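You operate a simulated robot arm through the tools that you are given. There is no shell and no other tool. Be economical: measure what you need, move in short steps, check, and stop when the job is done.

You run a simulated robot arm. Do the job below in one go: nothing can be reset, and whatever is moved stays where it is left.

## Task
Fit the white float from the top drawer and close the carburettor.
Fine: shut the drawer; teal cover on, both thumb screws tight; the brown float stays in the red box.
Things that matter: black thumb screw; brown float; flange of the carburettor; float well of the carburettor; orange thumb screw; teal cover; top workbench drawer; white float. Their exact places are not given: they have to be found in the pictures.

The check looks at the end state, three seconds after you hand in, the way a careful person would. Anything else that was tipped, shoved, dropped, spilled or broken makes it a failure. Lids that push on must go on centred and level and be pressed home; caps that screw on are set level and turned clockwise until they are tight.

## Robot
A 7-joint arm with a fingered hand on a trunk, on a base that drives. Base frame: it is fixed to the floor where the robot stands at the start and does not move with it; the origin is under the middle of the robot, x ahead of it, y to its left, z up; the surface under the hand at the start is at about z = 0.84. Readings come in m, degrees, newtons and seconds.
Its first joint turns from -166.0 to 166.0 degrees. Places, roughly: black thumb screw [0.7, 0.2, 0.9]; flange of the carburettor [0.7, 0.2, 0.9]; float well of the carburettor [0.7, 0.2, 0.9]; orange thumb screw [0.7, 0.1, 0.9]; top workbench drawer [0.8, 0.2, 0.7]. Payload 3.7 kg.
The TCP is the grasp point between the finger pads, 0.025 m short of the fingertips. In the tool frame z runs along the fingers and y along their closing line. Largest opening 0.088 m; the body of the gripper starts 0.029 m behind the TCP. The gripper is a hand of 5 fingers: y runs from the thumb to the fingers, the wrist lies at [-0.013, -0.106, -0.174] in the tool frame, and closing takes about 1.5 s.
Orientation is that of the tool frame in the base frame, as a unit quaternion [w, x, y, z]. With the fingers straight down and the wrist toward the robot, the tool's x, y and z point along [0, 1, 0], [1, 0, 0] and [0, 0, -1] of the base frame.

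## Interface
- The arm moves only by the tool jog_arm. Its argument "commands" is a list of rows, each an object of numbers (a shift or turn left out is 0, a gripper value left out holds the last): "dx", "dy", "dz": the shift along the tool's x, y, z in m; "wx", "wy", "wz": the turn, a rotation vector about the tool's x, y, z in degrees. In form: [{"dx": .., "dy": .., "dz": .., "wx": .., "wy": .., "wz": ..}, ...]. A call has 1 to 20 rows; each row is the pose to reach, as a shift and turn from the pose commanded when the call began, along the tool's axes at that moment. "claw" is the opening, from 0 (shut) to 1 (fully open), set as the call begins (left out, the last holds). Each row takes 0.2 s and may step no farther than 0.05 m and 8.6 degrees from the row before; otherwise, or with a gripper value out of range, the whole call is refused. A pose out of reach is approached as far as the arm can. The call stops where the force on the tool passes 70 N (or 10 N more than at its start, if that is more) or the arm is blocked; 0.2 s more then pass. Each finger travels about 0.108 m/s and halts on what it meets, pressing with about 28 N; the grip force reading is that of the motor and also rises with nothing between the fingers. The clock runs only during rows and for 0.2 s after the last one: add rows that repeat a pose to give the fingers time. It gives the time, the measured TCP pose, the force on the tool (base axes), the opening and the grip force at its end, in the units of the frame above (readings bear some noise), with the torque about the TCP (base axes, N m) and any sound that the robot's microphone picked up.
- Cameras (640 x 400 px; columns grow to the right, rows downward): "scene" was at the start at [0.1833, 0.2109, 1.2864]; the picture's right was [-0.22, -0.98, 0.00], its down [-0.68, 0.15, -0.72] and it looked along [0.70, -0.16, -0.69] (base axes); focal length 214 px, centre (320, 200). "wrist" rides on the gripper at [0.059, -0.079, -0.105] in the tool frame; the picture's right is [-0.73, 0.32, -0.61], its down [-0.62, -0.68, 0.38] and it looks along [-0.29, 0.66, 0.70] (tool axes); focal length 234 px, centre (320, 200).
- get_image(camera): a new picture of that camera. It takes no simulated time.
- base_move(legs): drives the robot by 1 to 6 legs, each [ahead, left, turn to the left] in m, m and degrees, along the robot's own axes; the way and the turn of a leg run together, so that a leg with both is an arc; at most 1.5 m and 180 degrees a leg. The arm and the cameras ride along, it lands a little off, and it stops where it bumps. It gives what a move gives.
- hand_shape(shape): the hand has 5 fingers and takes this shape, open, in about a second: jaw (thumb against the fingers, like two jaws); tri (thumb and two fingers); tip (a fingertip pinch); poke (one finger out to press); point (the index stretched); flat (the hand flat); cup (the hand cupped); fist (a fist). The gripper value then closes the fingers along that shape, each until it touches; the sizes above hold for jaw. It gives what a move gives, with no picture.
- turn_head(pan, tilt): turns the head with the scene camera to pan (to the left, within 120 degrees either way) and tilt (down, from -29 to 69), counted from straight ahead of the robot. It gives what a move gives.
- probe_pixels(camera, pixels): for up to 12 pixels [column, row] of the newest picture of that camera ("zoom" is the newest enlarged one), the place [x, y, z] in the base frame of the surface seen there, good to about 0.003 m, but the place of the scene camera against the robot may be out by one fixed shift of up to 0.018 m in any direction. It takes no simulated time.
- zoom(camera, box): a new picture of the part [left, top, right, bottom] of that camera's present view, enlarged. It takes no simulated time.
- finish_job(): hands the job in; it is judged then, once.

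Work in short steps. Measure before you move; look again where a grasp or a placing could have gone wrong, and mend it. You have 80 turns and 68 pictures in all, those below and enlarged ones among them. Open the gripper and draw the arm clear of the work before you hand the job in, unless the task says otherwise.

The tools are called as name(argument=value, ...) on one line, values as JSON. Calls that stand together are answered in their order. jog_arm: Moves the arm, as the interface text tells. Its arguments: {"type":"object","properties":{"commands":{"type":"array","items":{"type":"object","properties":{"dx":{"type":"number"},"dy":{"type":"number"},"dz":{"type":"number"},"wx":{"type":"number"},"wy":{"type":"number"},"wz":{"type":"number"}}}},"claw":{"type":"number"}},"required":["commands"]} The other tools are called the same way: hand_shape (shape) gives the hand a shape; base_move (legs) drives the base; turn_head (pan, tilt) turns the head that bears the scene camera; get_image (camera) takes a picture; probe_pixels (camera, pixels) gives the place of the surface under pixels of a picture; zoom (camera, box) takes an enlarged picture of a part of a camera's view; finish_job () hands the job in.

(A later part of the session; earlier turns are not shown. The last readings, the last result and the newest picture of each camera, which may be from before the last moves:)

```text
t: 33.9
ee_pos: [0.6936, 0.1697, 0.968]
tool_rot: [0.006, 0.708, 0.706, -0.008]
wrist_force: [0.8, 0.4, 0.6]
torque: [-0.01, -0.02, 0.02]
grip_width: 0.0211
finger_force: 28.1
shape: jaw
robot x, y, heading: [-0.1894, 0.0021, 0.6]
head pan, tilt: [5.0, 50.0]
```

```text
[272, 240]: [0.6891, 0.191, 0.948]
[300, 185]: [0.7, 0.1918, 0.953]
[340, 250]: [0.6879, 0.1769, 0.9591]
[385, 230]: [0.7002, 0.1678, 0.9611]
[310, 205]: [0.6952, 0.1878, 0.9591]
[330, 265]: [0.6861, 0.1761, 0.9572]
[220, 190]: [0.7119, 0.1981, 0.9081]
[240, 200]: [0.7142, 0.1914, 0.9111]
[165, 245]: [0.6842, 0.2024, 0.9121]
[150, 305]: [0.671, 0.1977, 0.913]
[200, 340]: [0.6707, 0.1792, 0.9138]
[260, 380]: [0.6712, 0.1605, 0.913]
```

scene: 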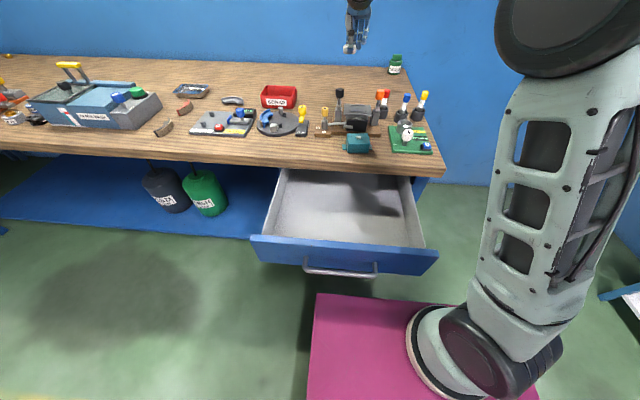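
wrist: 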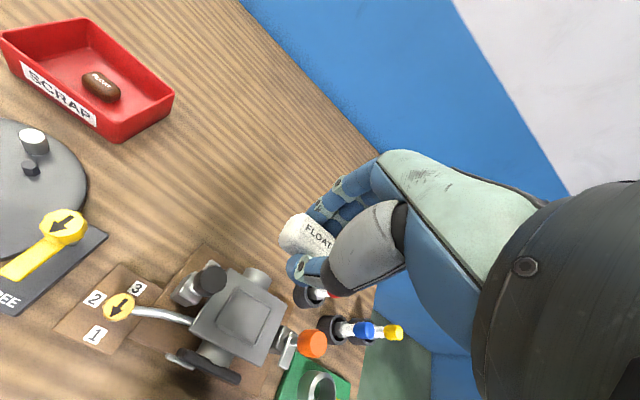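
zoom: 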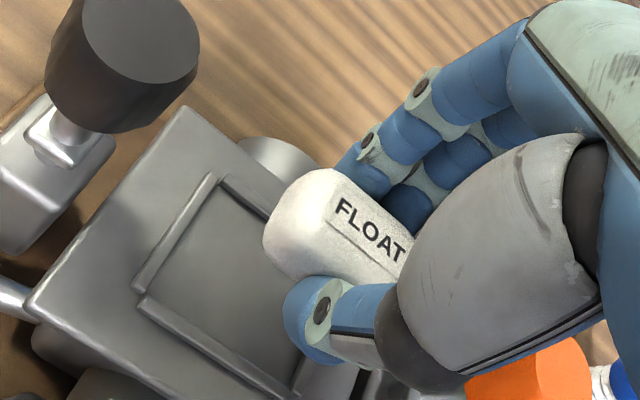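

Well aligned (float centre ≈ (0.693, 0.1745), rim centre (0.6935, 0.1755)). Lowering 27 mm.

jog_arm(commands=[{"dx": 0.001, "dz": 0.012}, {"dx": 0.001, "dz": 0.02}, {"dx": 0.001, "dz": 0.024}, {"dx": 0.001, "dz": 0.0265}, {"dx": 0.001, "dz": 0.0265}])

zoom(camera="wrist", box=[180, 150, 420, 300])

```text
t: 35.1
ee_pos: [0.6933, 0.1709, 0.9419]
tool_rot: [0.006, 0.708, 0.706, -0.008]
wrist_force: [0.7, 0.2, 0.0]
torque: [0.0, -0.03, 0.0]
grip_width: 0.0211
finger_force: 27.9
shape: jaw
robot x, y, heading: [-0.1925, -0.0001, 0.3]
head pan, tilt: [5.0, 50.0]
```

```text
2.67 times, centred on (300, 225) of wrist
```

zoom: 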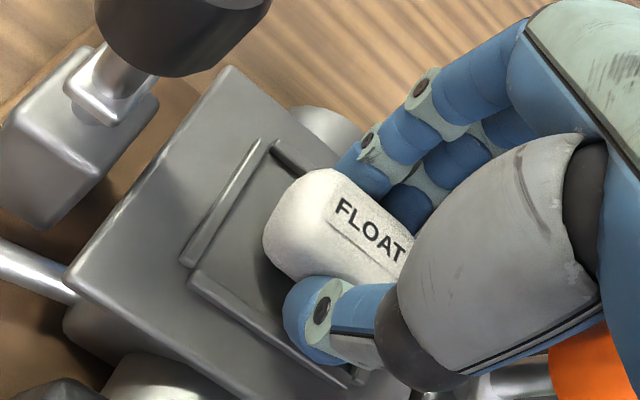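

Still no contact force; lowering 2 mm more, then opening.

jog_arm(commands=[{"dz": 0.001}, {"dz": 0.002}, {"dz": 0.002}])

jog_arm(claw=0.55, commands=[{}, {}, {}, {}])

jog_arm(commands=[{"dz": -0.02}, {"dz": -0.05}, {"dz": -0.09}, {"dz": -0.13}, {"dy": -0.04, "dz": -0.15}, {"dy": -0.08, "dz": -0.15}, {"dy": -0.08, "dz": -0.15}])

get_image(camera="wrist")

```text
t: 35.9
ee_pos: [0.6918, 0.1715, 0.9374]
tool_rot: [0.005, 0.708, 0.706, -0.008]
wrist_force: [-0.2, 0.7, 0.0]
torque: [0.01, 0.01, 0.01]
grip_width: 0.0212
finger_force: 28.0
shape: jaw
robot x, y, heading: [-0.1927, 0.0005, 0.8]
head pan, tilt: [5.0, 50.0]
```

```text
t: 36.9
ee_pos: [0.6931, 0.1725, 0.9383]
tool_rot: [0.006, 0.709, 0.705, -0.008]
wrist_force: [-0.1, -0.5, -0.2]
torque: [-0.04, -0.05, -0.02]
grip_width: 0.0482
finger_force: 0.0
shape: jaw
robot x, y, heading: [-0.1975, -0.001, 0.7]
head pan, tilt: [5.0, 50.0]
```

```text
t: 38.5
ee_pos: [0.6127, 0.1744, 1.0893]
tool_rot: [0.005, 0.708, 0.706, -0.009]
wrist_force: [-0.3, -0.2, 0.2]
torque: [-0.01, -0.01, -0.02]
grip_width: 0.0478
finger_force: 0.2
shape: jaw
robot x, y, heading: [-0.1945, -0.0025, 0.5]
head pan, tilt: [5.0, 50.0]
```

```text
35 pictures are left
```

wrist: 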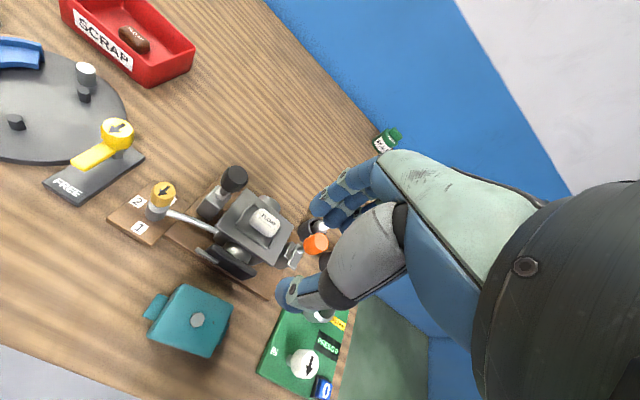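

The float sits in the well. Zooming to verify it and measure the cover.

zoom(camera="wrist", box=[180, 160, 340, 280])

probe_pixels(camera="zoom", pixels=[[330, 185], [380, 215], [400, 250], [345, 310], [285, 270], [325, 330], [175, 60], [200, 180], [545, 335], [440, 400], [320, 245], [465, 370]])

zoom(camera="wrist", box=[130, 270, 250, 370])

probe_pixels(camera="zoom", pixels=[[280, 75], [300, 65], [520, 160], [530, 180], [435, 390], [400, 370], [190, 285], [250, 110], [360, 200], [190, 130], [90, 175], [180, 350]])

```text
3.33 times, centred on (260, 220) of wrist
```

zoom: 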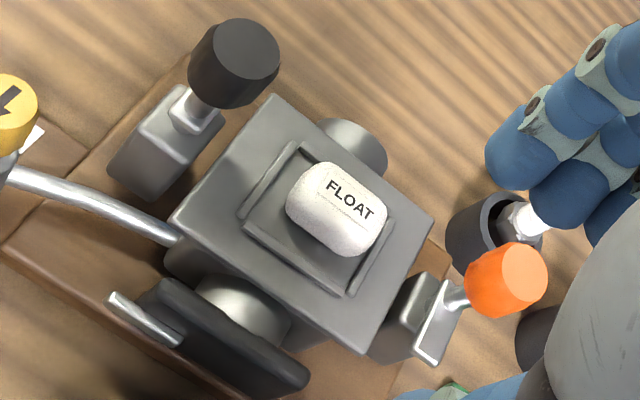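

```text
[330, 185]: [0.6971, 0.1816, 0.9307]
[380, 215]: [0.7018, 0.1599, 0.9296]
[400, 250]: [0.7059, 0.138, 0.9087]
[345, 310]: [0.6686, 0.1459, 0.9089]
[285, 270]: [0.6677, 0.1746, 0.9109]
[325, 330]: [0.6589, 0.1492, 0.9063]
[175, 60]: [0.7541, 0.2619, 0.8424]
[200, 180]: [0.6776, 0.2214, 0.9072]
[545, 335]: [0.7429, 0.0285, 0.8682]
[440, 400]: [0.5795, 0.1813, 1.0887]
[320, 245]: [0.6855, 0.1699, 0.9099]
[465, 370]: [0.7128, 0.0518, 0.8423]
```

```text
4.00 times, centred on (190, 320) of wrist
```

zoom: 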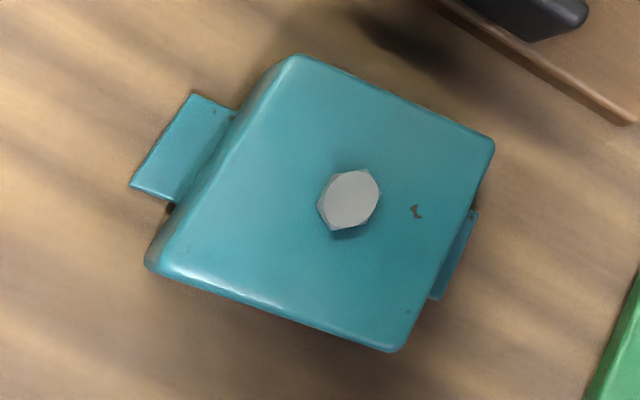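

```text
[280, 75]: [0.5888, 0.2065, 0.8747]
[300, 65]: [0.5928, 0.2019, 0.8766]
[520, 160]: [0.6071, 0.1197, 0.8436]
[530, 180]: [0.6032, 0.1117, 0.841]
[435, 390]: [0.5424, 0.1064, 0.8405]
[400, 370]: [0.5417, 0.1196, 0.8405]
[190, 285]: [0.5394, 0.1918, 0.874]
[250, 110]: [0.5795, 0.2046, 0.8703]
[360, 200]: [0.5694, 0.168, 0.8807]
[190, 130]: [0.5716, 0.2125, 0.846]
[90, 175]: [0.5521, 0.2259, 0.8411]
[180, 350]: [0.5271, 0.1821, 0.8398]
```

Float seated (top 0.930). The cover centre is about (0.569, 0.1685), turned ~4° left, top 0.877. I'll move over it, open and yawed 4°.

jog_arm(claw=1, commands=[{"dx": -0.003, "dy": -0.02, "dz": 0.03, "wz": -2}, {"dx": -0.006, "dy": -0.0437, "dz": 0.06, "wz": -4}, {"dx": -0.006, "dy": -0.0437, "dz": 0.1, "wz": -4}, {"dx": -0.006, "dy": -0.0437, "dz": 0.135, "wz": -4}, {"dx": -0.006, "dy": -0.0437, "dz": 0.135, "wz": -4}, {"dx": -0.006, "dy": -0.0437, "dz": 0.135, "wz": -4}])

get_image(camera="wrist")

zoom(camera="scene", box=[310, 60, 430, 160])

```text
t: 39.9
ee_pos: [0.568, 0.1654, 0.9534]
tool_rot: [0.005, 0.683, 0.73, -0.009]
wrist_force: [0.1, 1.4, -0.3]
torque: [0.01, -0.01, 0.01]
grip_width: 0.0877
finger_force: 0.0
shape: jaw
robot x, y, heading: [-0.1948, -0.0003, 0.5]
head pan, tilt: [5.0, 50.0]
```

```text
32 pictures are left
```

wrist: 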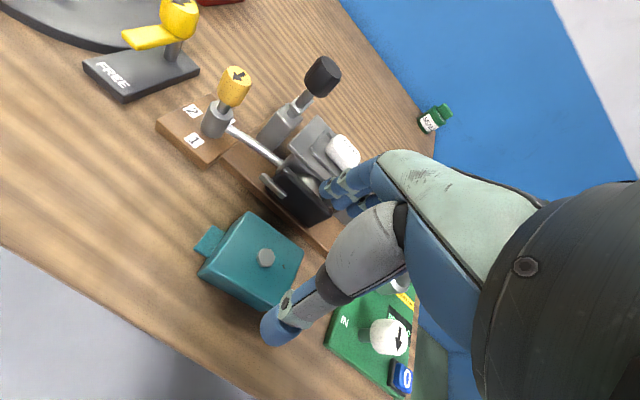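

```text
4.00 times, centred on (370, 110) of scene
```

zoom: 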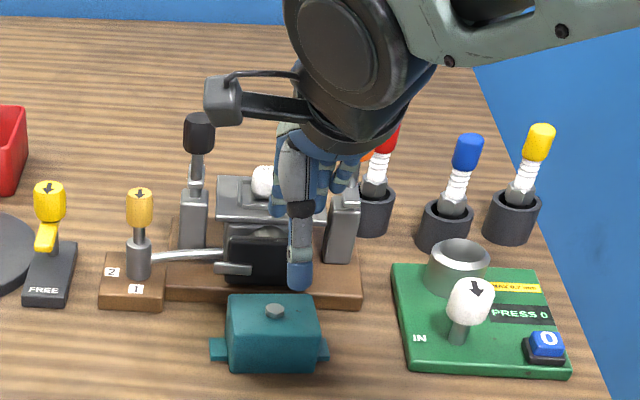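

probe_pixels(camera="wrist", pixels=[[268, 180], [275, 195], [310, 220], [300, 195], [265, 257], [251, 215], [298, 248], [270, 308], [204, 272], [335, 190]])

```text
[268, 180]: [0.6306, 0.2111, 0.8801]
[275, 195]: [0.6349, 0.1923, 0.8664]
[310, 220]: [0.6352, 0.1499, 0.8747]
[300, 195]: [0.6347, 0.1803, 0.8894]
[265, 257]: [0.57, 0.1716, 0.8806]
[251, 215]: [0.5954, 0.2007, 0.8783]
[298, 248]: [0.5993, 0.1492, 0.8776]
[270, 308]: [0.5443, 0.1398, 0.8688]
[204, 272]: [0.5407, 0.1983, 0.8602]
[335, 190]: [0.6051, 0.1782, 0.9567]
```

The carb's black plate face is at x 0.635, so I'll narrow the opening to 0.075. I'll recentre on (0.570, 0.1715), descend and close.

jog_arm(claw=0.86, commands=[{"dx": 0.006, "dy": 0.0024, "dz": 0.02}, {"dx": 0.006, "dy": 0.0024, "dz": 0.045}, {"dx": 0.006, "dy": 0.0024, "dz": 0.065}, {"dx": 0.006, "dy": 0.0024, "dz": 0.0725}, {"dx": 0.006, "dy": 0.0024, "dz": 0.0725}])

jog_arm(claw=0.4, commands=[{}, {}, {}, {}, {}])

get_image(camera="wrist")

```text
t: 41.1
ee_pos: [0.5707, 0.1699, 0.8817]
tool_rot: [0.006, 0.683, 0.73, -0.009]
wrist_force: [0.5, 0.1, -0.2]
torque: [0.0, -0.02, -0.01]
grip_width: 0.076
finger_force: 0.0
shape: jaw
robot x, y, heading: [-0.1938, 0.0019, 0.4]
head pan, tilt: [5.0, 50.0]
```

```text
t: 42.3
ee_pos: [0.5711, 0.1717, 0.8815]
tool_rot: [0.005, 0.684, 0.73, -0.008]
wrist_force: [0.3, 0.2, 0.5]
torque: [-0.01, 0.0, -0.02]
grip_width: 0.0513
finger_force: 28.0
shape: jaw
robot x, y, heading: [-0.1981, 0.0002, 0.4]
head pan, tilt: [5.0, 50.0]
```

```text
30 pictures are left
```

wrist: 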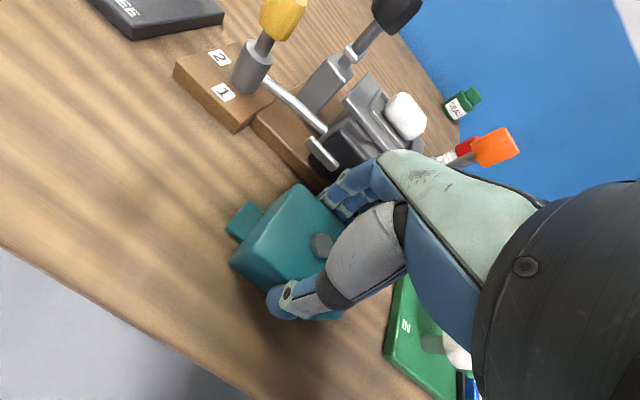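

Cover gripped (51 mm). Lifting to clear the knobs, squaring the yaw and moving above the flange.

jog_arm(commands=[{"dz": -0.03}, {"dz": -0.07}, {"dz": -0.11}, {"dz": -0.15}, {"dz": -0.165}, {"dx": 0.002, "dy": 0.03, "dz": -0.165, "wz": 1.1}, {"dx": 0.0, "dy": 0.06, "dz": -0.165, "wz": 2.2}, {"dx": -0.002, "dy": 0.09, "dz": -0.165, "wz": 3.3}, {"dx": -0.0035, "dy": 0.1225, "dz": -0.165, "wz": 3.3}, {"dx": -0.0035, "dy": 0.1225, "dz": -0.165, "wz": 3.3}, {"dx": -0.0035, "dy": 0.1225, "dz": -0.165, "wz": 3.3}])

get_image(camera="wrist")

zoom(camera="scene", box=[320, 60, 420, 140])

```text
t: 44.7
ee_pos: [0.6944, 0.1786, 1.0461]
tool_rot: [0.005, 0.704, 0.71, -0.008]
wrist_force: [0.5, 0.4, -0.8]
torque: [0.01, -0.01, 0.03]
grip_width: 0.0517
finger_force: 27.4
shape: jaw
robot x, y, heading: [-0.1985, -0.0011, 0.7]
head pan, tilt: [5.0, 50.0]
```

```text
29 pictures are left
```

wrist: 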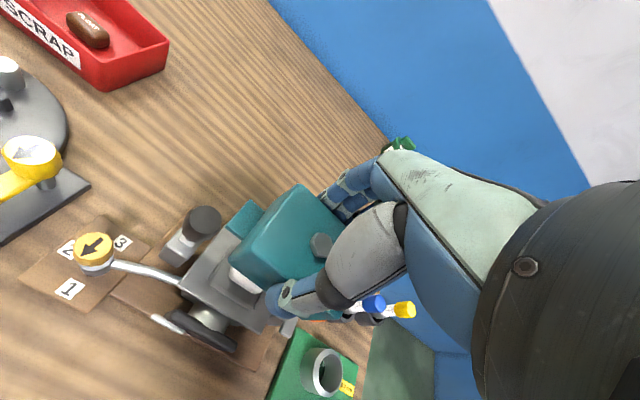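

```text
5.00 times, centred on (370, 100) of scene
```

zoom: 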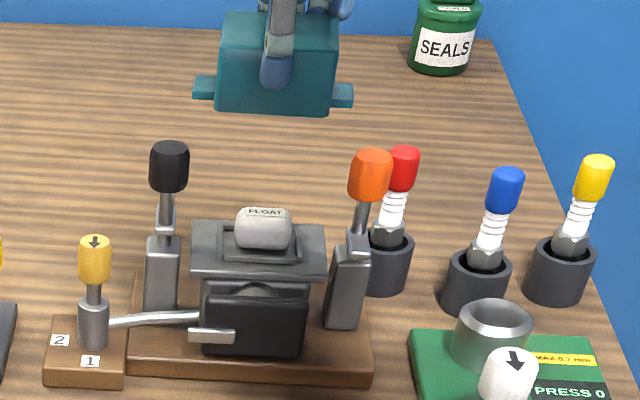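

zoom(camera="wrist", box=[180, 170, 360, 300])

probe_pixels(camera="zoom", pixels=[[425, 60], [325, 180], [320, 200], [505, 240], [520, 115], [250, 120], [290, 140], [185, 215], [380, 120], [430, 250], [90, 140], [210, 320]])

```text
3.08 times, centred on (270, 235) of wrist
```

zoom: 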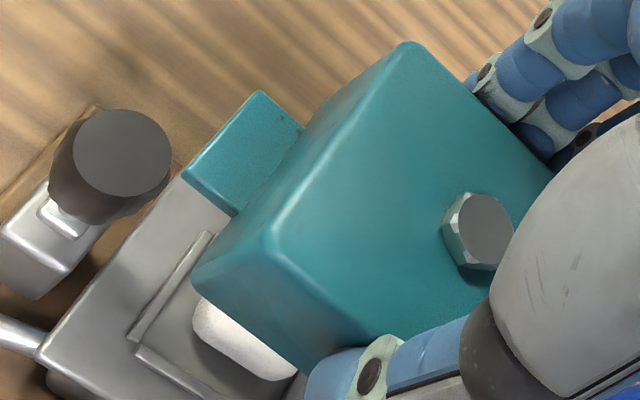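

```text
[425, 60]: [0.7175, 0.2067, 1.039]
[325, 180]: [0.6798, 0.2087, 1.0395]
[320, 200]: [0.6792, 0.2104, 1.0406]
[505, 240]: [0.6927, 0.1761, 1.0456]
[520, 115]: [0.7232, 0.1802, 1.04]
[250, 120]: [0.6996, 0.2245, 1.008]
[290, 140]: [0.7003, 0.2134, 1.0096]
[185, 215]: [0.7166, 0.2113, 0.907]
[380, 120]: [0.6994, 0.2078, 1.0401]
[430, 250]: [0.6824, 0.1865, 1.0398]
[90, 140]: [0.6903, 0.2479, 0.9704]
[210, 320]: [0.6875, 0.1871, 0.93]
```

probe_pixels(camera="zoom", pixels=[[408, 58], [390, 80], [370, 105], [345, 140], [320, 172], [295, 205], [275, 232], [258, 95], [225, 135], [192, 175], [470, 235], [490, 255]])

zoom(camera="wrist", box=[130, 200, 310, 370])

probe_pixels(camera="zoom", pixels=[[195, 285], [240, 225], [290, 165], [215, 320], [300, 370], [400, 390], [215, 335], [265, 360], [330, 190], [310, 200], [260, 260], [390, 360]])

```text
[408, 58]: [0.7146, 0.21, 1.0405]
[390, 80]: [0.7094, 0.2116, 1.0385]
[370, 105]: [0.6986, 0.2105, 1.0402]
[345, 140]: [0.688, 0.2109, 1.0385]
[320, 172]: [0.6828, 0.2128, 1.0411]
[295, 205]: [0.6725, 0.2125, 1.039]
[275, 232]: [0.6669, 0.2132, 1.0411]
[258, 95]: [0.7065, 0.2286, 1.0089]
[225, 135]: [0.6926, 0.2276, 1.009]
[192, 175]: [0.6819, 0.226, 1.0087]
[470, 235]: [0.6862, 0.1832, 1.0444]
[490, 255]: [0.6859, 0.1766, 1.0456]
```

```text
2.35 times, centred on (220, 285) of wrist
```

zoom: 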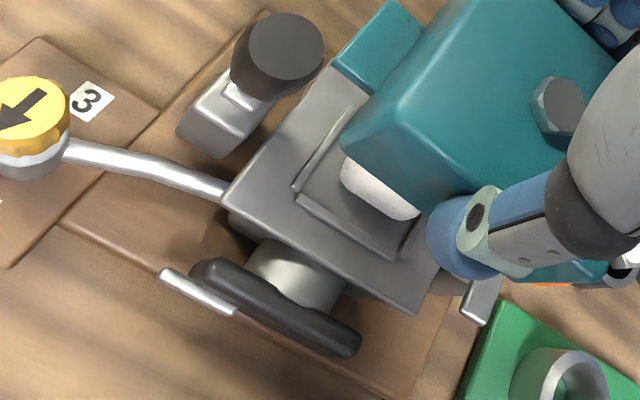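

```text
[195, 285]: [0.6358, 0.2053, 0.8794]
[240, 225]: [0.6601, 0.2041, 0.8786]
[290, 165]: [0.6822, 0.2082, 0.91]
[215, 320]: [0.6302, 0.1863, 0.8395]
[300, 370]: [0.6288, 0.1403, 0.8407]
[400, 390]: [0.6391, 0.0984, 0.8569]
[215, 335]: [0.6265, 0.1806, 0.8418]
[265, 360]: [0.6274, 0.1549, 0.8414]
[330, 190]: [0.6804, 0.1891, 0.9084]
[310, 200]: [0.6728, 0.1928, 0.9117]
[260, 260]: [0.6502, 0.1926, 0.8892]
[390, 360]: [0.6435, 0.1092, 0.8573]
```

Cover centre in hand ≈ (0.694, 0.180), bottom 1.003; rim centre is (0.6935, 0.1755). I'll shift −4.5 mm in y and lower 60 mm, then look.

jog_arm(commands=[{"dx": -0.0045, "dz": 0.02}, {"dx": -0.0045, "dz": 0.045}, {"dx": -0.0045, "dz": 0.06}, {"dx": -0.0045, "dz": 0.06}, {"dx": -0.0045, "dz": 0.06}])

zoom(camera="wrist", box=[140, 160, 340, 300])

zoom(camera="scene", box=[330, 80, 400, 140])

```text
t: 45.9
ee_pos: [0.6943, 0.1726, 0.9836]
tool_rot: [0.005, 0.703, 0.711, -0.009]
wrist_force: [-0.4, -0.1, -1.8]
torque: [-0.04, -0.03, -0.02]
grip_width: 0.0515
finger_force: 27.7
shape: jaw
robot x, y, heading: [-0.195, -0.002, 0.2]
head pan, tilt: [5.0, 50.0]
```

```text
2.86 times, centred on (240, 230) of wrist
```

zoom: 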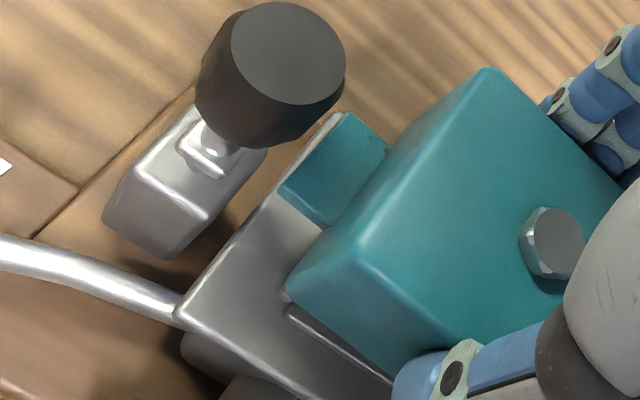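

```text
6.67 times, centred on (365, 110) of scene
```

zoom: 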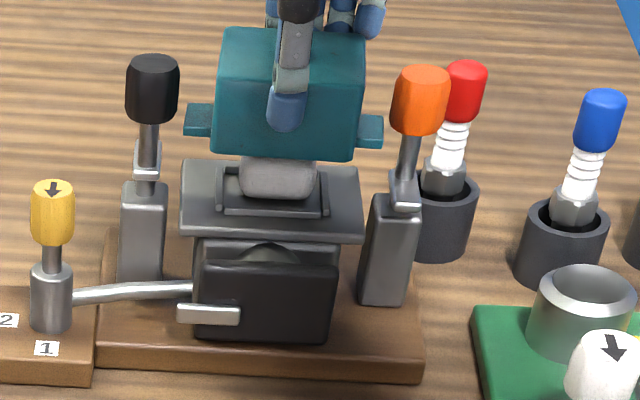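

probe_pixels(camera="zoom", pixels=[[218, 138], [285, 150], [350, 155], [225, 40], [360, 42], [188, 120], [380, 130], [220, 205], [270, 210], [325, 205], [186, 230], [356, 238]])

zoom(camera="wrist", box=[200, 160, 360, 300])

probe_pixels(camera="zoom", pixels=[[345, 90], [290, 150], [245, 225], [200, 125], [170, 160], [380, 70], [500, 110], [430, 215], [470, 215], [450, 170], [135, 275], [145, 310]])

```text
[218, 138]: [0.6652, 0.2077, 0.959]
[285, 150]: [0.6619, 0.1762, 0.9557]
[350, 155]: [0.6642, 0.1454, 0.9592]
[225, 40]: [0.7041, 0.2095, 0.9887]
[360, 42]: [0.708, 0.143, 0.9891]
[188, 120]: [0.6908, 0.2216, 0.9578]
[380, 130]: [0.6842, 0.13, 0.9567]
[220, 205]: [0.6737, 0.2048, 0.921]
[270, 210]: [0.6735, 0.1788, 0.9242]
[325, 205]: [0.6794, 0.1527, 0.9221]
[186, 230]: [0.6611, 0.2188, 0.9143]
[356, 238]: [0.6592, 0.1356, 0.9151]
```

```text
2.86 times, centred on (280, 230) of wrist
```

zoom: 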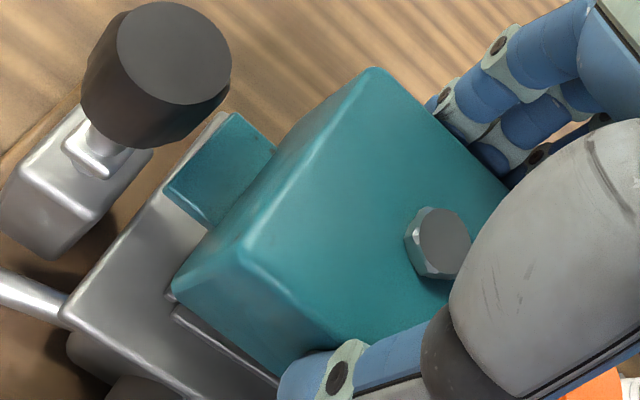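

```text
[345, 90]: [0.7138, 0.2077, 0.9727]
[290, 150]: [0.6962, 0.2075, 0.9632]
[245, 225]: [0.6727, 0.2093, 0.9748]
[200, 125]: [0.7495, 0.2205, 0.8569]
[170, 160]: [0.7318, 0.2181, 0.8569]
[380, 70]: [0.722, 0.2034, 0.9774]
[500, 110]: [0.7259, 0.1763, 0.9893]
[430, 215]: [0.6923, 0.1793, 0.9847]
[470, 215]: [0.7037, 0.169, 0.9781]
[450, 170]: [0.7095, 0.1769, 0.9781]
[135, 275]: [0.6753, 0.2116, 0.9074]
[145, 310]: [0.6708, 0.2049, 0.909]
```

Cover sits ~2 mm right of the rim centre. I'll correct by +2 mm in y, lower to ~1 cm above the flange and check from the scene camera.

jog_arm(commands=[{"dx": 0.002, "dz": 0.01}, {"dx": 0.002, "dz": 0.018}, {"dx": 0.002, "dz": 0.022}, {"dx": 0.002, "dz": 0.022}])

zoom(camera="scene", box=[335, 90, 395, 130])

probe_pixels(camera="zoom", pixels=[[150, 170], [200, 175], [240, 178], [300, 175], [340, 185], [130, 200], [240, 215], [320, 215], [110, 215], [350, 228], [120, 150], [370, 160]])

```text
t: 46.9
ee_pos: [0.6933, 0.1749, 0.9643]
tool_rot: [0.005, 0.704, 0.71, -0.008]
wrist_force: [-0.1, 0.4, -1.5]
torque: [0.0, 0.0, 0.02]
grip_width: 0.0517
finger_force: 27.9
shape: jaw
robot x, y, heading: [-0.1935, -0.0003, 0.5]
head pan, tilt: [5.0, 50.0]
```

```text
10.00 times, centred on (365, 110) of scene
```

zoom: 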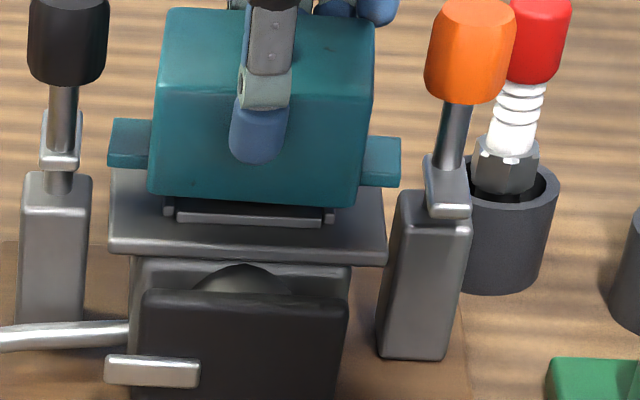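

```text
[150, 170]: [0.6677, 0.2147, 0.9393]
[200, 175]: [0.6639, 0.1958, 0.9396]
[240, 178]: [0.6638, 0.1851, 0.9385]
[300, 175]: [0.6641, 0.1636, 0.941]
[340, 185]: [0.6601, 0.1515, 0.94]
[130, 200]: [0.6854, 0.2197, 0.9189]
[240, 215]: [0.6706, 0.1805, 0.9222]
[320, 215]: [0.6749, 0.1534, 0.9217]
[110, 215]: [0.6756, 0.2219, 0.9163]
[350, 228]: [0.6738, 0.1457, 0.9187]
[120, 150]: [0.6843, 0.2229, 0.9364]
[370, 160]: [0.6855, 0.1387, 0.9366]
```

I need a sharper look at the cover's lower edge versus the rim.

zoom(camera="scene", box=[344, 104, 376, 118])

probe_pixels(camera="zoom", pixels=[[200, 60], [300, 60], [400, 70], [300, 105], [300, 190], [300, 160], [200, 160], [450, 200], [300, 215], [300, 260], [100, 170], [560, 200]])

```text
16.00 times, centred on (360, 111) of scene
```

zoom: 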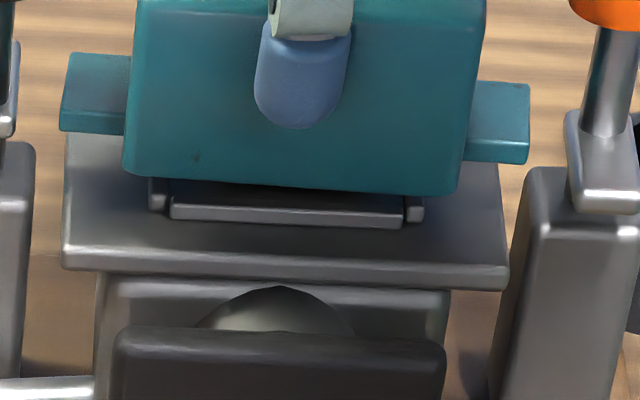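

```text
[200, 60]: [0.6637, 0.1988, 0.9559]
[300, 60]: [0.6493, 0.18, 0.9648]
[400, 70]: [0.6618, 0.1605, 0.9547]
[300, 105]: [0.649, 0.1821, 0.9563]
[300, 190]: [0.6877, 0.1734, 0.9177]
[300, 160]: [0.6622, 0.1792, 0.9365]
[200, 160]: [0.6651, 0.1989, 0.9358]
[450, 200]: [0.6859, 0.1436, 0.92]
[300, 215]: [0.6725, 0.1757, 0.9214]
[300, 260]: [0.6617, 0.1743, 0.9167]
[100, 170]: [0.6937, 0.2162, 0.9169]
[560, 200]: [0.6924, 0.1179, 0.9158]
```

The cover is centred in y and within about 2 mm in x. I'll lower gently by 10 mm and read the force.

jog_arm(commands=[{"dz": 0.004}, {"dz": 0.007}, {"dz": 0.0095}, {"dz": 0.0095}])

zoom(camera="scene", box=[340, 98, 384, 122])

```text
t: 47.9
ee_pos: [0.6943, 0.1735, 0.9525]
tool_rot: [0.005, 0.704, 0.71, -0.008]
wrist_force: [0.0, 0.5, -1.0]
torque: [0.02, 0.04, -0.01]
grip_width: 0.0514
finger_force: 28.1
shape: jaw
robot x, y, heading: [-0.1891, 0.0001, 0.6]
head pan, tilt: [5.0, 50.0]
```

```text
14.55 times, centred on (362, 110) of scene
```

zoom: 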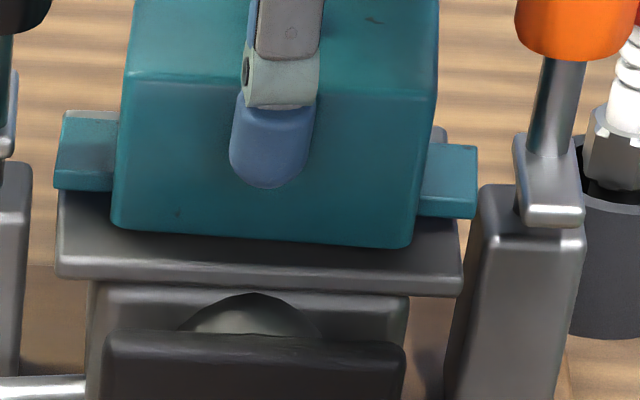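

No contact yet and the rim is hidden; lowering 1 mm steps.

jog_arm(commands=[{"dz": 0.001}, {"dz": 0.002}, {"dz": 0.003}, {"dz": 0.003}])

jog_arm(commands=[{"dz": 0.001}, {"dz": 0.0015}, {"dz": 0.0015}])

```text
t: 48.9
ee_pos: [0.6939, 0.1736, 0.9528]
tool_rot: [0.005, 0.705, 0.71, -0.008]
wrist_force: [-1.6, -1.6, 8.8]
torque: [-0.04, -0.19, 0.0]
grip_width: 0.0514
finger_force: 28.1
shape: jaw
robot x, y, heading: [-0.1912, 0.0012, 0.4]
head pan, tilt: [5.0, 50.0]
```

```text
t: 49.7
ee_pos: [0.6932, 0.1742, 0.9516]
tool_rot: [0.005, 0.704, 0.71, -0.007]
wrist_force: [0.4, -2.4, 18.7]
torque: [-0.16, -0.4, 0.03]
grip_width: 0.0517
finger_force: 27.7
shape: jaw
robot x, y, heading: [-0.1955, 0.0006, 0.5]
head pan, tilt: [5.0, 50.0]
```

Contact force with torque points to touching at the far side (r_x ≈ +0.021), consistent with the probes saying the cover is a few mm too near. I'll lift 4 mm, shift +3 mm in x and retry.

jog_arm(commands=[{"dz": -0.004}, {"dz": -0.008}, {"dy": 0.003, "dz": -0.008}, {"dy": 0.003, "dz": -0.004}, {"dy": 0.003, "dz": -0.002}, {"dy": 0.003, "dz": -0.001}, {"dy": 0.003, "dz": -0.001}])

jog_arm(commands=[{"dz": 0.001}, {"dz": 0.002}, {"dz": 0.002}])

zoom(camera="wrist", box=[160, 150, 360, 310])

```text
t: 51.3
ee_pos: [0.6971, 0.1738, 0.9509]
tool_rot: [0.004, 0.704, 0.71, -0.008]
wrist_force: [0.2, 0.1, -0.6]
torque: [0.01, -0.02, 0.0]
grip_width: 0.0516
finger_force: 27.9
shape: jaw
robot x, y, heading: [-0.1938, -0.0004, 0.5]
head pan, tilt: [5.0, 50.0]
```

```text
t: 52.1
ee_pos: [0.6963, 0.173, 0.9503]
tool_rot: [0.006, 0.704, 0.71, -0.008]
wrist_force: [2.4, 0.5, 6.7]
torque: [0.01, 0.14, -0.02]
grip_width: 0.0515
finger_force: 27.8
shape: jaw
robot x, y, heading: [-0.1929, 0.0001, 0.2]
head pan, tilt: [5.0, 50.0]
```

```text
2.50 times, centred on (260, 230) of wrist
```

zoom: 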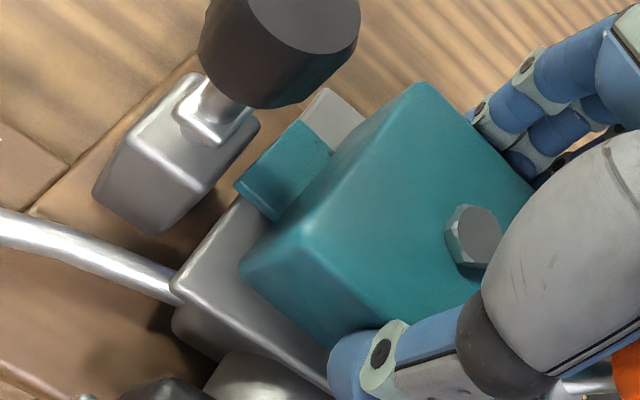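

probe_pixels(camera="zoom", pixels=[[290, 160], [270, 180], [305, 145], [260, 200], [335, 112], [215, 260], [230, 310], [280, 340], [330, 105], [380, 150], [330, 270], [460, 300]])

zoom(camera="scene", box=[340, 98, 384, 122])

```text
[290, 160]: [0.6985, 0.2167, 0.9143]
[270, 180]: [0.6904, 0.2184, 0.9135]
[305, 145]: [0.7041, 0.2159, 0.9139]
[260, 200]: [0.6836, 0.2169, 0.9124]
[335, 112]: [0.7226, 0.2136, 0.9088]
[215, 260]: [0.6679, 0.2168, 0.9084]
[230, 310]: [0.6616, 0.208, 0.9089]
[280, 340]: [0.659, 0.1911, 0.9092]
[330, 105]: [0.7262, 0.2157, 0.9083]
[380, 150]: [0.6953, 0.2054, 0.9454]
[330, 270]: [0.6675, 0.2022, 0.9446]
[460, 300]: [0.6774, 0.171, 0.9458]
```

```text
14.55 times, centred on (362, 110) of scene
```

zoom: 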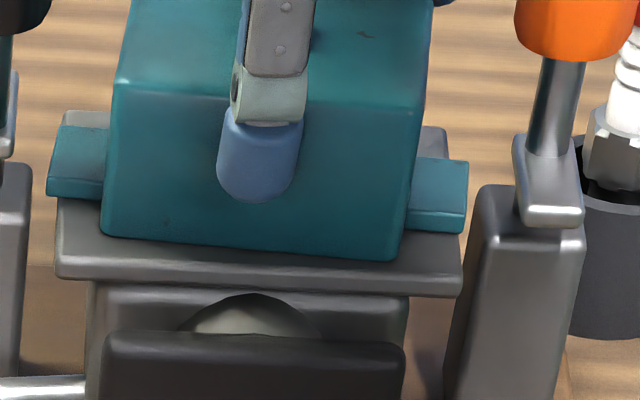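

Ear tops at 0.914 and cover top 0.945: the cover is down on the flange. Checking the centring before releasing.

probe_pixels(camera="zoom", pixels=[[55, 165], [460, 200], [110, 200], [395, 230], [65, 255], [452, 275], [65, 120], [440, 135], [110, 225], [390, 250], [250, 245], [250, 270]])

```text
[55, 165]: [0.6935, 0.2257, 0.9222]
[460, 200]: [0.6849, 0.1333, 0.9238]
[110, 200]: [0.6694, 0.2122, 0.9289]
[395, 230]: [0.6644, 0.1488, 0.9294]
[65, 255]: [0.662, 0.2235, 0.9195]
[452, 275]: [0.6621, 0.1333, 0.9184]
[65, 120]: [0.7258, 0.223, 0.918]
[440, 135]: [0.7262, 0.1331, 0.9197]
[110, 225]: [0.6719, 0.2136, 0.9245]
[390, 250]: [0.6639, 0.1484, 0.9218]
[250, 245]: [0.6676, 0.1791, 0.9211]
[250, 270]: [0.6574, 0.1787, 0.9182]
```

The cover is centred within 2 mm but turned about 4° clockwise relative to the flange. I'll ease it up 2 mm, turn it 4° left, shift −1.5 mm in y and reseat.

jog_arm(commands=[{"dz": -0.004}, {"dx": -0.0008, "dz": -0.004, "wz": -2}, {"dx": -0.0015, "dz": -0.004, "wz": -4}, {"dx": -0.0015, "dz": -0.002, "wz": -4}, {"dx": -0.0015, "dz": 0, "wz": -4}, {"dx": -0.0015, "dz": 0, "wz": -4}])

zoom(camera="scene", box=[340, 98, 384, 122])

probe_pixels(camera="zoom", pixels=[[125, 200], [175, 215], [320, 225], [370, 225], [350, 230], [150, 210], [60, 165], [455, 195], [65, 257], [452, 277], [200, 230], [120, 120]])

```text
t: 53.5
ee_pos: [0.6971, 0.1724, 0.9496]
tool_rot: [0.005, 0.679, 0.734, -0.007]
wrist_force: [1.7, 0.8, 6.1]
torque: [0.02, 0.2, 0.01]
grip_width: 0.0513
finger_force: 28.2
shape: jaw
robot x, y, heading: [-0.1955, -0.0004, 0.5]
head pan, tilt: [5.0, 50.0]
```

```text
14.55 times, centred on (362, 110) of scene
```

zoom: 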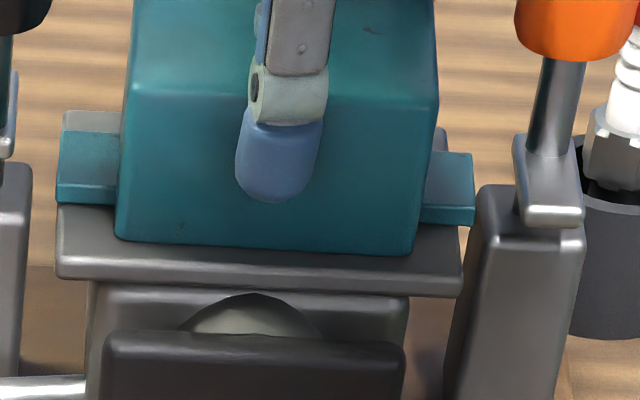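

```text
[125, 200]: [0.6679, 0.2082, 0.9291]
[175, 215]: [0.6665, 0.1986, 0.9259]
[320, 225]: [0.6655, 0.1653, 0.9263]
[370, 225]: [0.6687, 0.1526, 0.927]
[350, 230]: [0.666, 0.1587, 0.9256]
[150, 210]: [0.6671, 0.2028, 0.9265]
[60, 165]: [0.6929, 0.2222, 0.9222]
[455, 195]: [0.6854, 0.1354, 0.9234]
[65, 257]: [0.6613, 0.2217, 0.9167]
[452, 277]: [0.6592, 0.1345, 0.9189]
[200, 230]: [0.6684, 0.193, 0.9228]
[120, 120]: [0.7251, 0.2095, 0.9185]
```

Now square and centred within about 1 mm. Pressing down a little, then releasing and rising.

jog_arm(commands=[{"dz": 0.002}, {"dz": 0.004}, {"dz": 0.004}])

jog_arm(claw=0.85, commands=[{"dz": 0}, {"dz": -0.004}, {"dz": -0.004}, {"dz": -0.004}])

jog_arm(commands=[{"dz": -0.02}, {"dz": -0.05}, {"dz": -0.09}, {"dz": -0.13}, {"dy": -0.04, "dz": -0.15, "wz": 2}, {"dy": -0.08, "dz": -0.15, "wz": 4}, {"dy": -0.08, "dz": -0.15, "wz": 4}])

get_image(camera="wrist")

zoom(camera="scene", box=[330, 80, 400, 130])

```text
t: 54.3
ee_pos: [0.6981, 0.1726, 0.9478]
tool_rot: [0.005, 0.678, 0.735, -0.006]
wrist_force: [4.1, 1.3, 28.7]
torque: [0.02, 0.17, 0.09]
grip_width: 0.0512
finger_force: 28.4
shape: jaw
robot x, y, heading: [-0.1963, 0.0007, 0.6]
head pan, tilt: [5.0, 50.0]
```

```text
t: 55.3
ee_pos: [0.6963, 0.1733, 0.9466]
tool_rot: [0.005, 0.678, 0.735, -0.009]
wrist_force: [-0.2, -0.3, -0.4]
torque: [0.0, 0.01, 0.0]
grip_width: 0.0747
finger_force: 0.1
shape: jaw
robot x, y, heading: [-0.1981, -0.0011, 0.8]
head pan, tilt: [5.0, 50.0]
```

```text
t: 56.9
ee_pos: [0.6182, 0.1677, 1.101]
tool_rot: [0.005, 0.704, 0.711, -0.009]
wrist_force: [0.0, -0.1, 0.1]
torque: [-0.01, 0.02, 0.02]
grip_width: 0.0747
finger_force: 0.2
shape: jaw
robot x, y, heading: [-0.1934, -0.0014, 0.6]
head pan, tilt: [5.0, 50.0]
```

```text
16 pictures are left
```

wrist: 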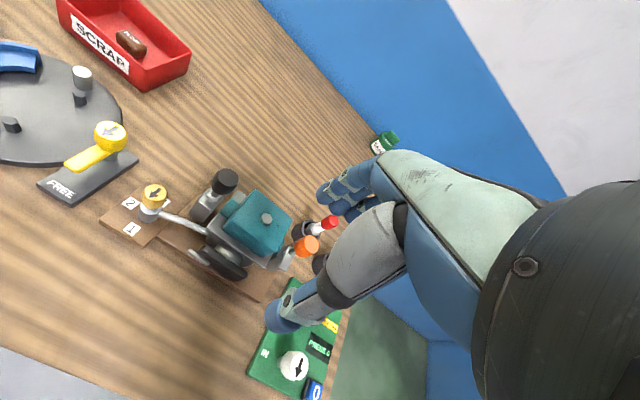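

```text
8.00 times, centred on (365, 105) of scene
```

zoom: 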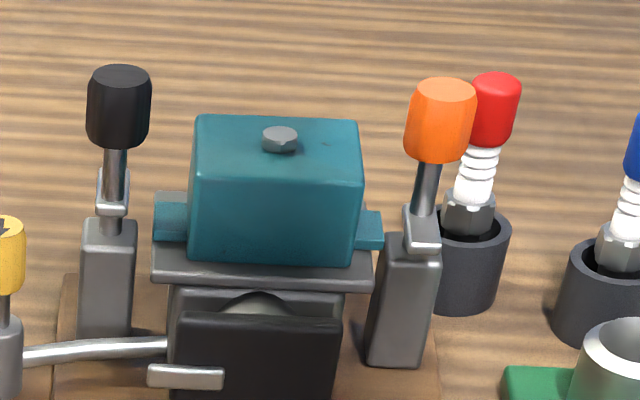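

The cover is on and level. Now zooming on the thumb screws in the wrist view to get their centres.

zoom(camera="wrist", box=[180, 155, 340, 285])

probe_pixels(camera="zoom", pixels=[[180, 100], [150, 90], [210, 85], [190, 125], [180, 75], [525, 370], [490, 360], [505, 385], [520, 350], [140, 130], [440, 400], [350, 255]])

```text
3.08 times, centred on (260, 220) of wrist
```

zoom: 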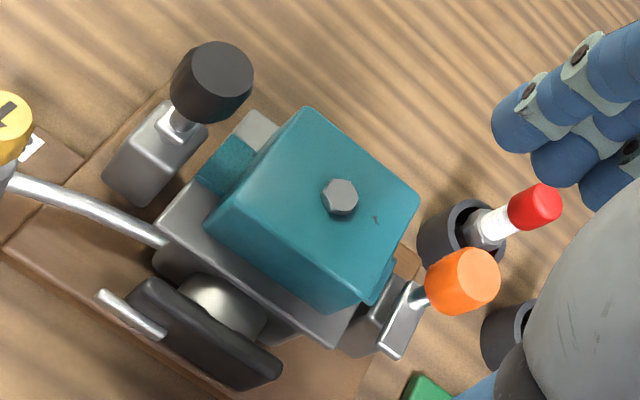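

```text
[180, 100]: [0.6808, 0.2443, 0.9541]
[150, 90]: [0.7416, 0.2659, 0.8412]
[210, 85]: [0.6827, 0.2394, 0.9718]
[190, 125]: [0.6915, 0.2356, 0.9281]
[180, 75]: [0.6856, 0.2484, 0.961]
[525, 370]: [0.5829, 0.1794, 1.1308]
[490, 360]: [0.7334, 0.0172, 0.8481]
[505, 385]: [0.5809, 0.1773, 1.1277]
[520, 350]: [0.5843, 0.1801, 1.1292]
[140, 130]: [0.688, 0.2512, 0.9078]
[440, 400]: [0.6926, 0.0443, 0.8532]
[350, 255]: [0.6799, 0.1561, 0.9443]
```

probe_pixels(camera="zoom", pixels=[[222, 72], [222, 48], [248, 75], [215, 90], [195, 62], [475, 272], [470, 255], [495, 280], [475, 295], [455, 270], [435, 290], [405, 330]])

```text
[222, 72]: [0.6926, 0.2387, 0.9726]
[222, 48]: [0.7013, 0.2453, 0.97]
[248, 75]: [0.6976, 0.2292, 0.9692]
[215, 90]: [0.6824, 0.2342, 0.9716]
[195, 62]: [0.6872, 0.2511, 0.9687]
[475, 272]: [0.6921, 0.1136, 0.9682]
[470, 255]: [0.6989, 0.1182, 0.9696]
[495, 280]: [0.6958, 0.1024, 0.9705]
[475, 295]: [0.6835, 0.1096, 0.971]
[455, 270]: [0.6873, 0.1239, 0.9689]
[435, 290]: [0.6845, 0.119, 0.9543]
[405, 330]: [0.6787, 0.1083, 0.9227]
```

probe_pixels(camera="wrist", pixels=[[152, 192], [157, 190], [328, 222], [334, 222], [110, 133], [300, 362], [224, 178], [308, 245]])

```text
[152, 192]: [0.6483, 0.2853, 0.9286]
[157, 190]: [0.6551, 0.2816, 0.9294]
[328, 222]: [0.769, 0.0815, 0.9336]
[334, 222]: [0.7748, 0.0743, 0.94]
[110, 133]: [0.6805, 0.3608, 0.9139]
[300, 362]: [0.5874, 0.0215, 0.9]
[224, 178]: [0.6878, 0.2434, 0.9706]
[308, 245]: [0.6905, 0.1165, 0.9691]
```

All neighbours are below 0.945, so gripping the knobs with fingertips at ~0.948 is clear. I'll move over the black knob (0.6915, 0.240) with the hand pre-turned 60° left.

jog_arm(claw=0.55, commands=[{"dx": 0.01, "dy": 0.01, "wz": -8}, {"dx": 0.02, "dy": 0.02, "wz": -16}, {"dx": 0.03, "dy": 0.03, "wz": -24}, {"dx": 0.04, "dy": 0.04, "wz": -32}, {"dx": 0.05, "dy": 0.05, "wz": -40}, {"dx": 0.06, "dy": 0.06, "wz": -48}, {"dx": 0.072, "dy": 0.073, "dz": 0.02, "wz": -56}, {"dx": 0.072, "dy": 0.073, "dz": 0.05, "wz": -60}, {"dx": 0.072, "dy": 0.073, "dz": 0.08, "wz": -60}, {"dx": 0.072, "dy": 0.073, "dz": 0.08, "wz": -60}])

get_image(camera="wrist")

```text
t: 59.1
ee_pos: [0.6889, 0.2408, 1.016]
tool_rot: [0.0, 0.254, 0.967, -0.01]
wrist_force: [0.3, -0.6, -0.1]
torque: [-0.03, 0.03, 0.0]
grip_width: 0.0487
finger_force: 0.0
shape: jaw
robot x, y, heading: [-0.1936, 0.0016, 0.5]
head pan, tilt: [5.0, 50.0]
```

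```text
13 pictures are left
```

wrist: 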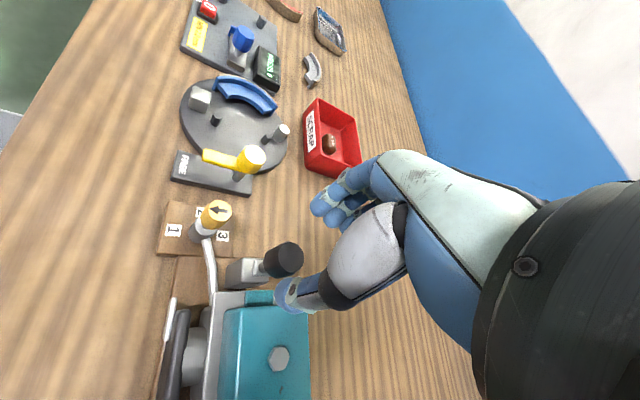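

probe_pixels(camera="wrist", pixels=[[291, 257], [299, 257], [291, 246], [291, 270], [283, 256], [276, 262], [255, 268], [240, 272]])

```text
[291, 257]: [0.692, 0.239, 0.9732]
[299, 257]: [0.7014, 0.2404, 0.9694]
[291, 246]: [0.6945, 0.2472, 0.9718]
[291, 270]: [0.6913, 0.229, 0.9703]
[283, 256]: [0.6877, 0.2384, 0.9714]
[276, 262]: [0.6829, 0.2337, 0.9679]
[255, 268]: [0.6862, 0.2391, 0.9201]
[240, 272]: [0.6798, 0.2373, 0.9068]
```

Knob centre (0.692, 0.2385). Shifting 3.5 mm, lowering to z≈0.974 and closing.

jog_arm(commands=[{"dx": -0.0036, "dz": 0.015}, {"dx": -0.0036, "dz": 0.03}, {"dx": -0.0036, "dz": 0.042}, {"dx": -0.0036, "dz": 0.042}])

jog_arm(claw=0.05, commands=[{}, {}, {}, {}, {}])

jog_arm(commands=[{"wz": 8}, {"wz": 16}, {"wz": 24}, {"wz": 32}, {"wz": 40}, {"wz": 48}, {"wz": 48}])

zoom(camera="scene", box=[330, 75, 400, 130])

```text
t: 60.1
ee_pos: [0.6938, 0.2382, 0.9756]
tool_rot: [0.0, 0.254, 0.967, -0.01]
wrist_force: [0.3, -0.8, 0.8]
torque: [0.03, -0.03, 0.02]
grip_width: 0.0488
finger_force: 0.1
shape: jaw
robot x, y, heading: [-0.1921, 0.0013, 0.3]
head pan, tilt: [5.0, 50.0]
```

```text
t: 61.3
ee_pos: [0.6926, 0.2372, 0.9743]
tool_rot: [0.001, 0.255, 0.967, -0.009]
wrist_force: [-2.3, -5.5, -2.8]
torque: [-0.1, 0.06, -0.02]
grip_width: 0.017
finger_force: 27.7
shape: jaw
robot x, y, heading: [-0.1922, -0.0001, 0.4]
head pan, tilt: [5.0, 50.0]
```

```text
t: 62.9
ee_pos: [0.6928, 0.2379, 0.9754]
tool_rot: [0.004, 0.626, 0.78, -0.009]
wrist_force: [-10.4, -1.6, -3.6]
torque: [0.01, 0.16, 0.01]
grip_width: 0.0165
finger_force: 28.2
shape: jaw
robot x, y, heading: [-0.1957, 0.0014, 0.6]
head pan, tilt: [5.0, 50.0]
```

```text
7.27 times, centred on (365, 102) of scene
```

zoom: 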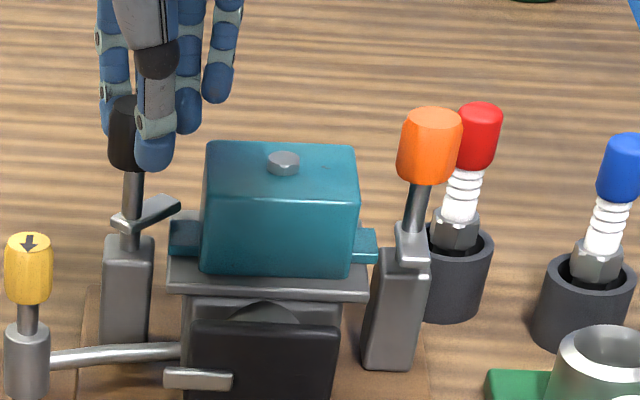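

The dog is swinging clockwise with the knob toward the ear and torque is nil. Continuing clockwise.

jog_arm(commands=[{"wz": 8}, {"wz": 16}, {"wz": 24}, {"wz": 32}, {"wz": 40}, {"wz": 48}, {"wz": 56}, {"wz": 64}, {"wz": 64}])

```text
t: 64.9
ee_pos: [0.6927, 0.2386, 0.9756]
tool_rot: [0.008, 0.944, 0.33, -0.004]
wrist_force: [0.7, 10.9, -5.5]
torque: [0.2, -0.09, 0.1]
grip_width: 0.016
finger_force: 28.0
shape: jaw
robot x, y, heading: [-0.1921, 0.0023, 0.4]
head pan, tilt: [5.0, 50.0]
```

jog_arm(commands=[{"wz": 8}, {"wz": 16}, {"wz": 24}, {"wz": 32}, {"wz": 40}, {"wz": 40}])

zoom(camera="scene", box=[330, 75, 400, 130])

```text
t: 66.3
ee_pos: [0.6938, 0.2374, 0.9755]
tool_rot: [0.01, 1.0, -0.014, -0.002]
wrist_force: [13.8, -0.7, -10.3]
torque: [-0.23, -0.55, 0.31]
grip_width: 0.0137
finger_force: 28.0
shape: jaw
robot x, y, heading: [-0.1933, -0.0009, 0.7]
head pan, tilt: [5.0, 50.0]
```

```text
7.27 times, centred on (365, 102) of scene
```

zoom: 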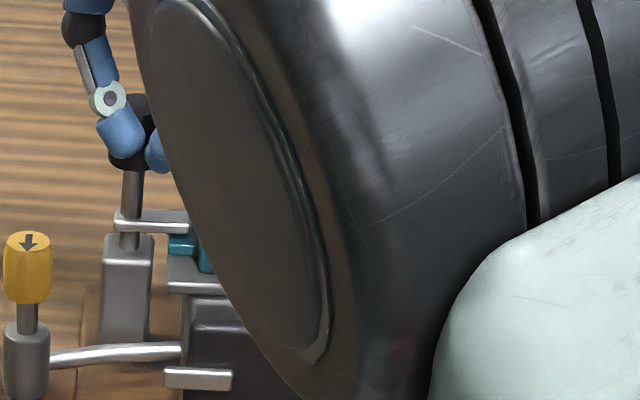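

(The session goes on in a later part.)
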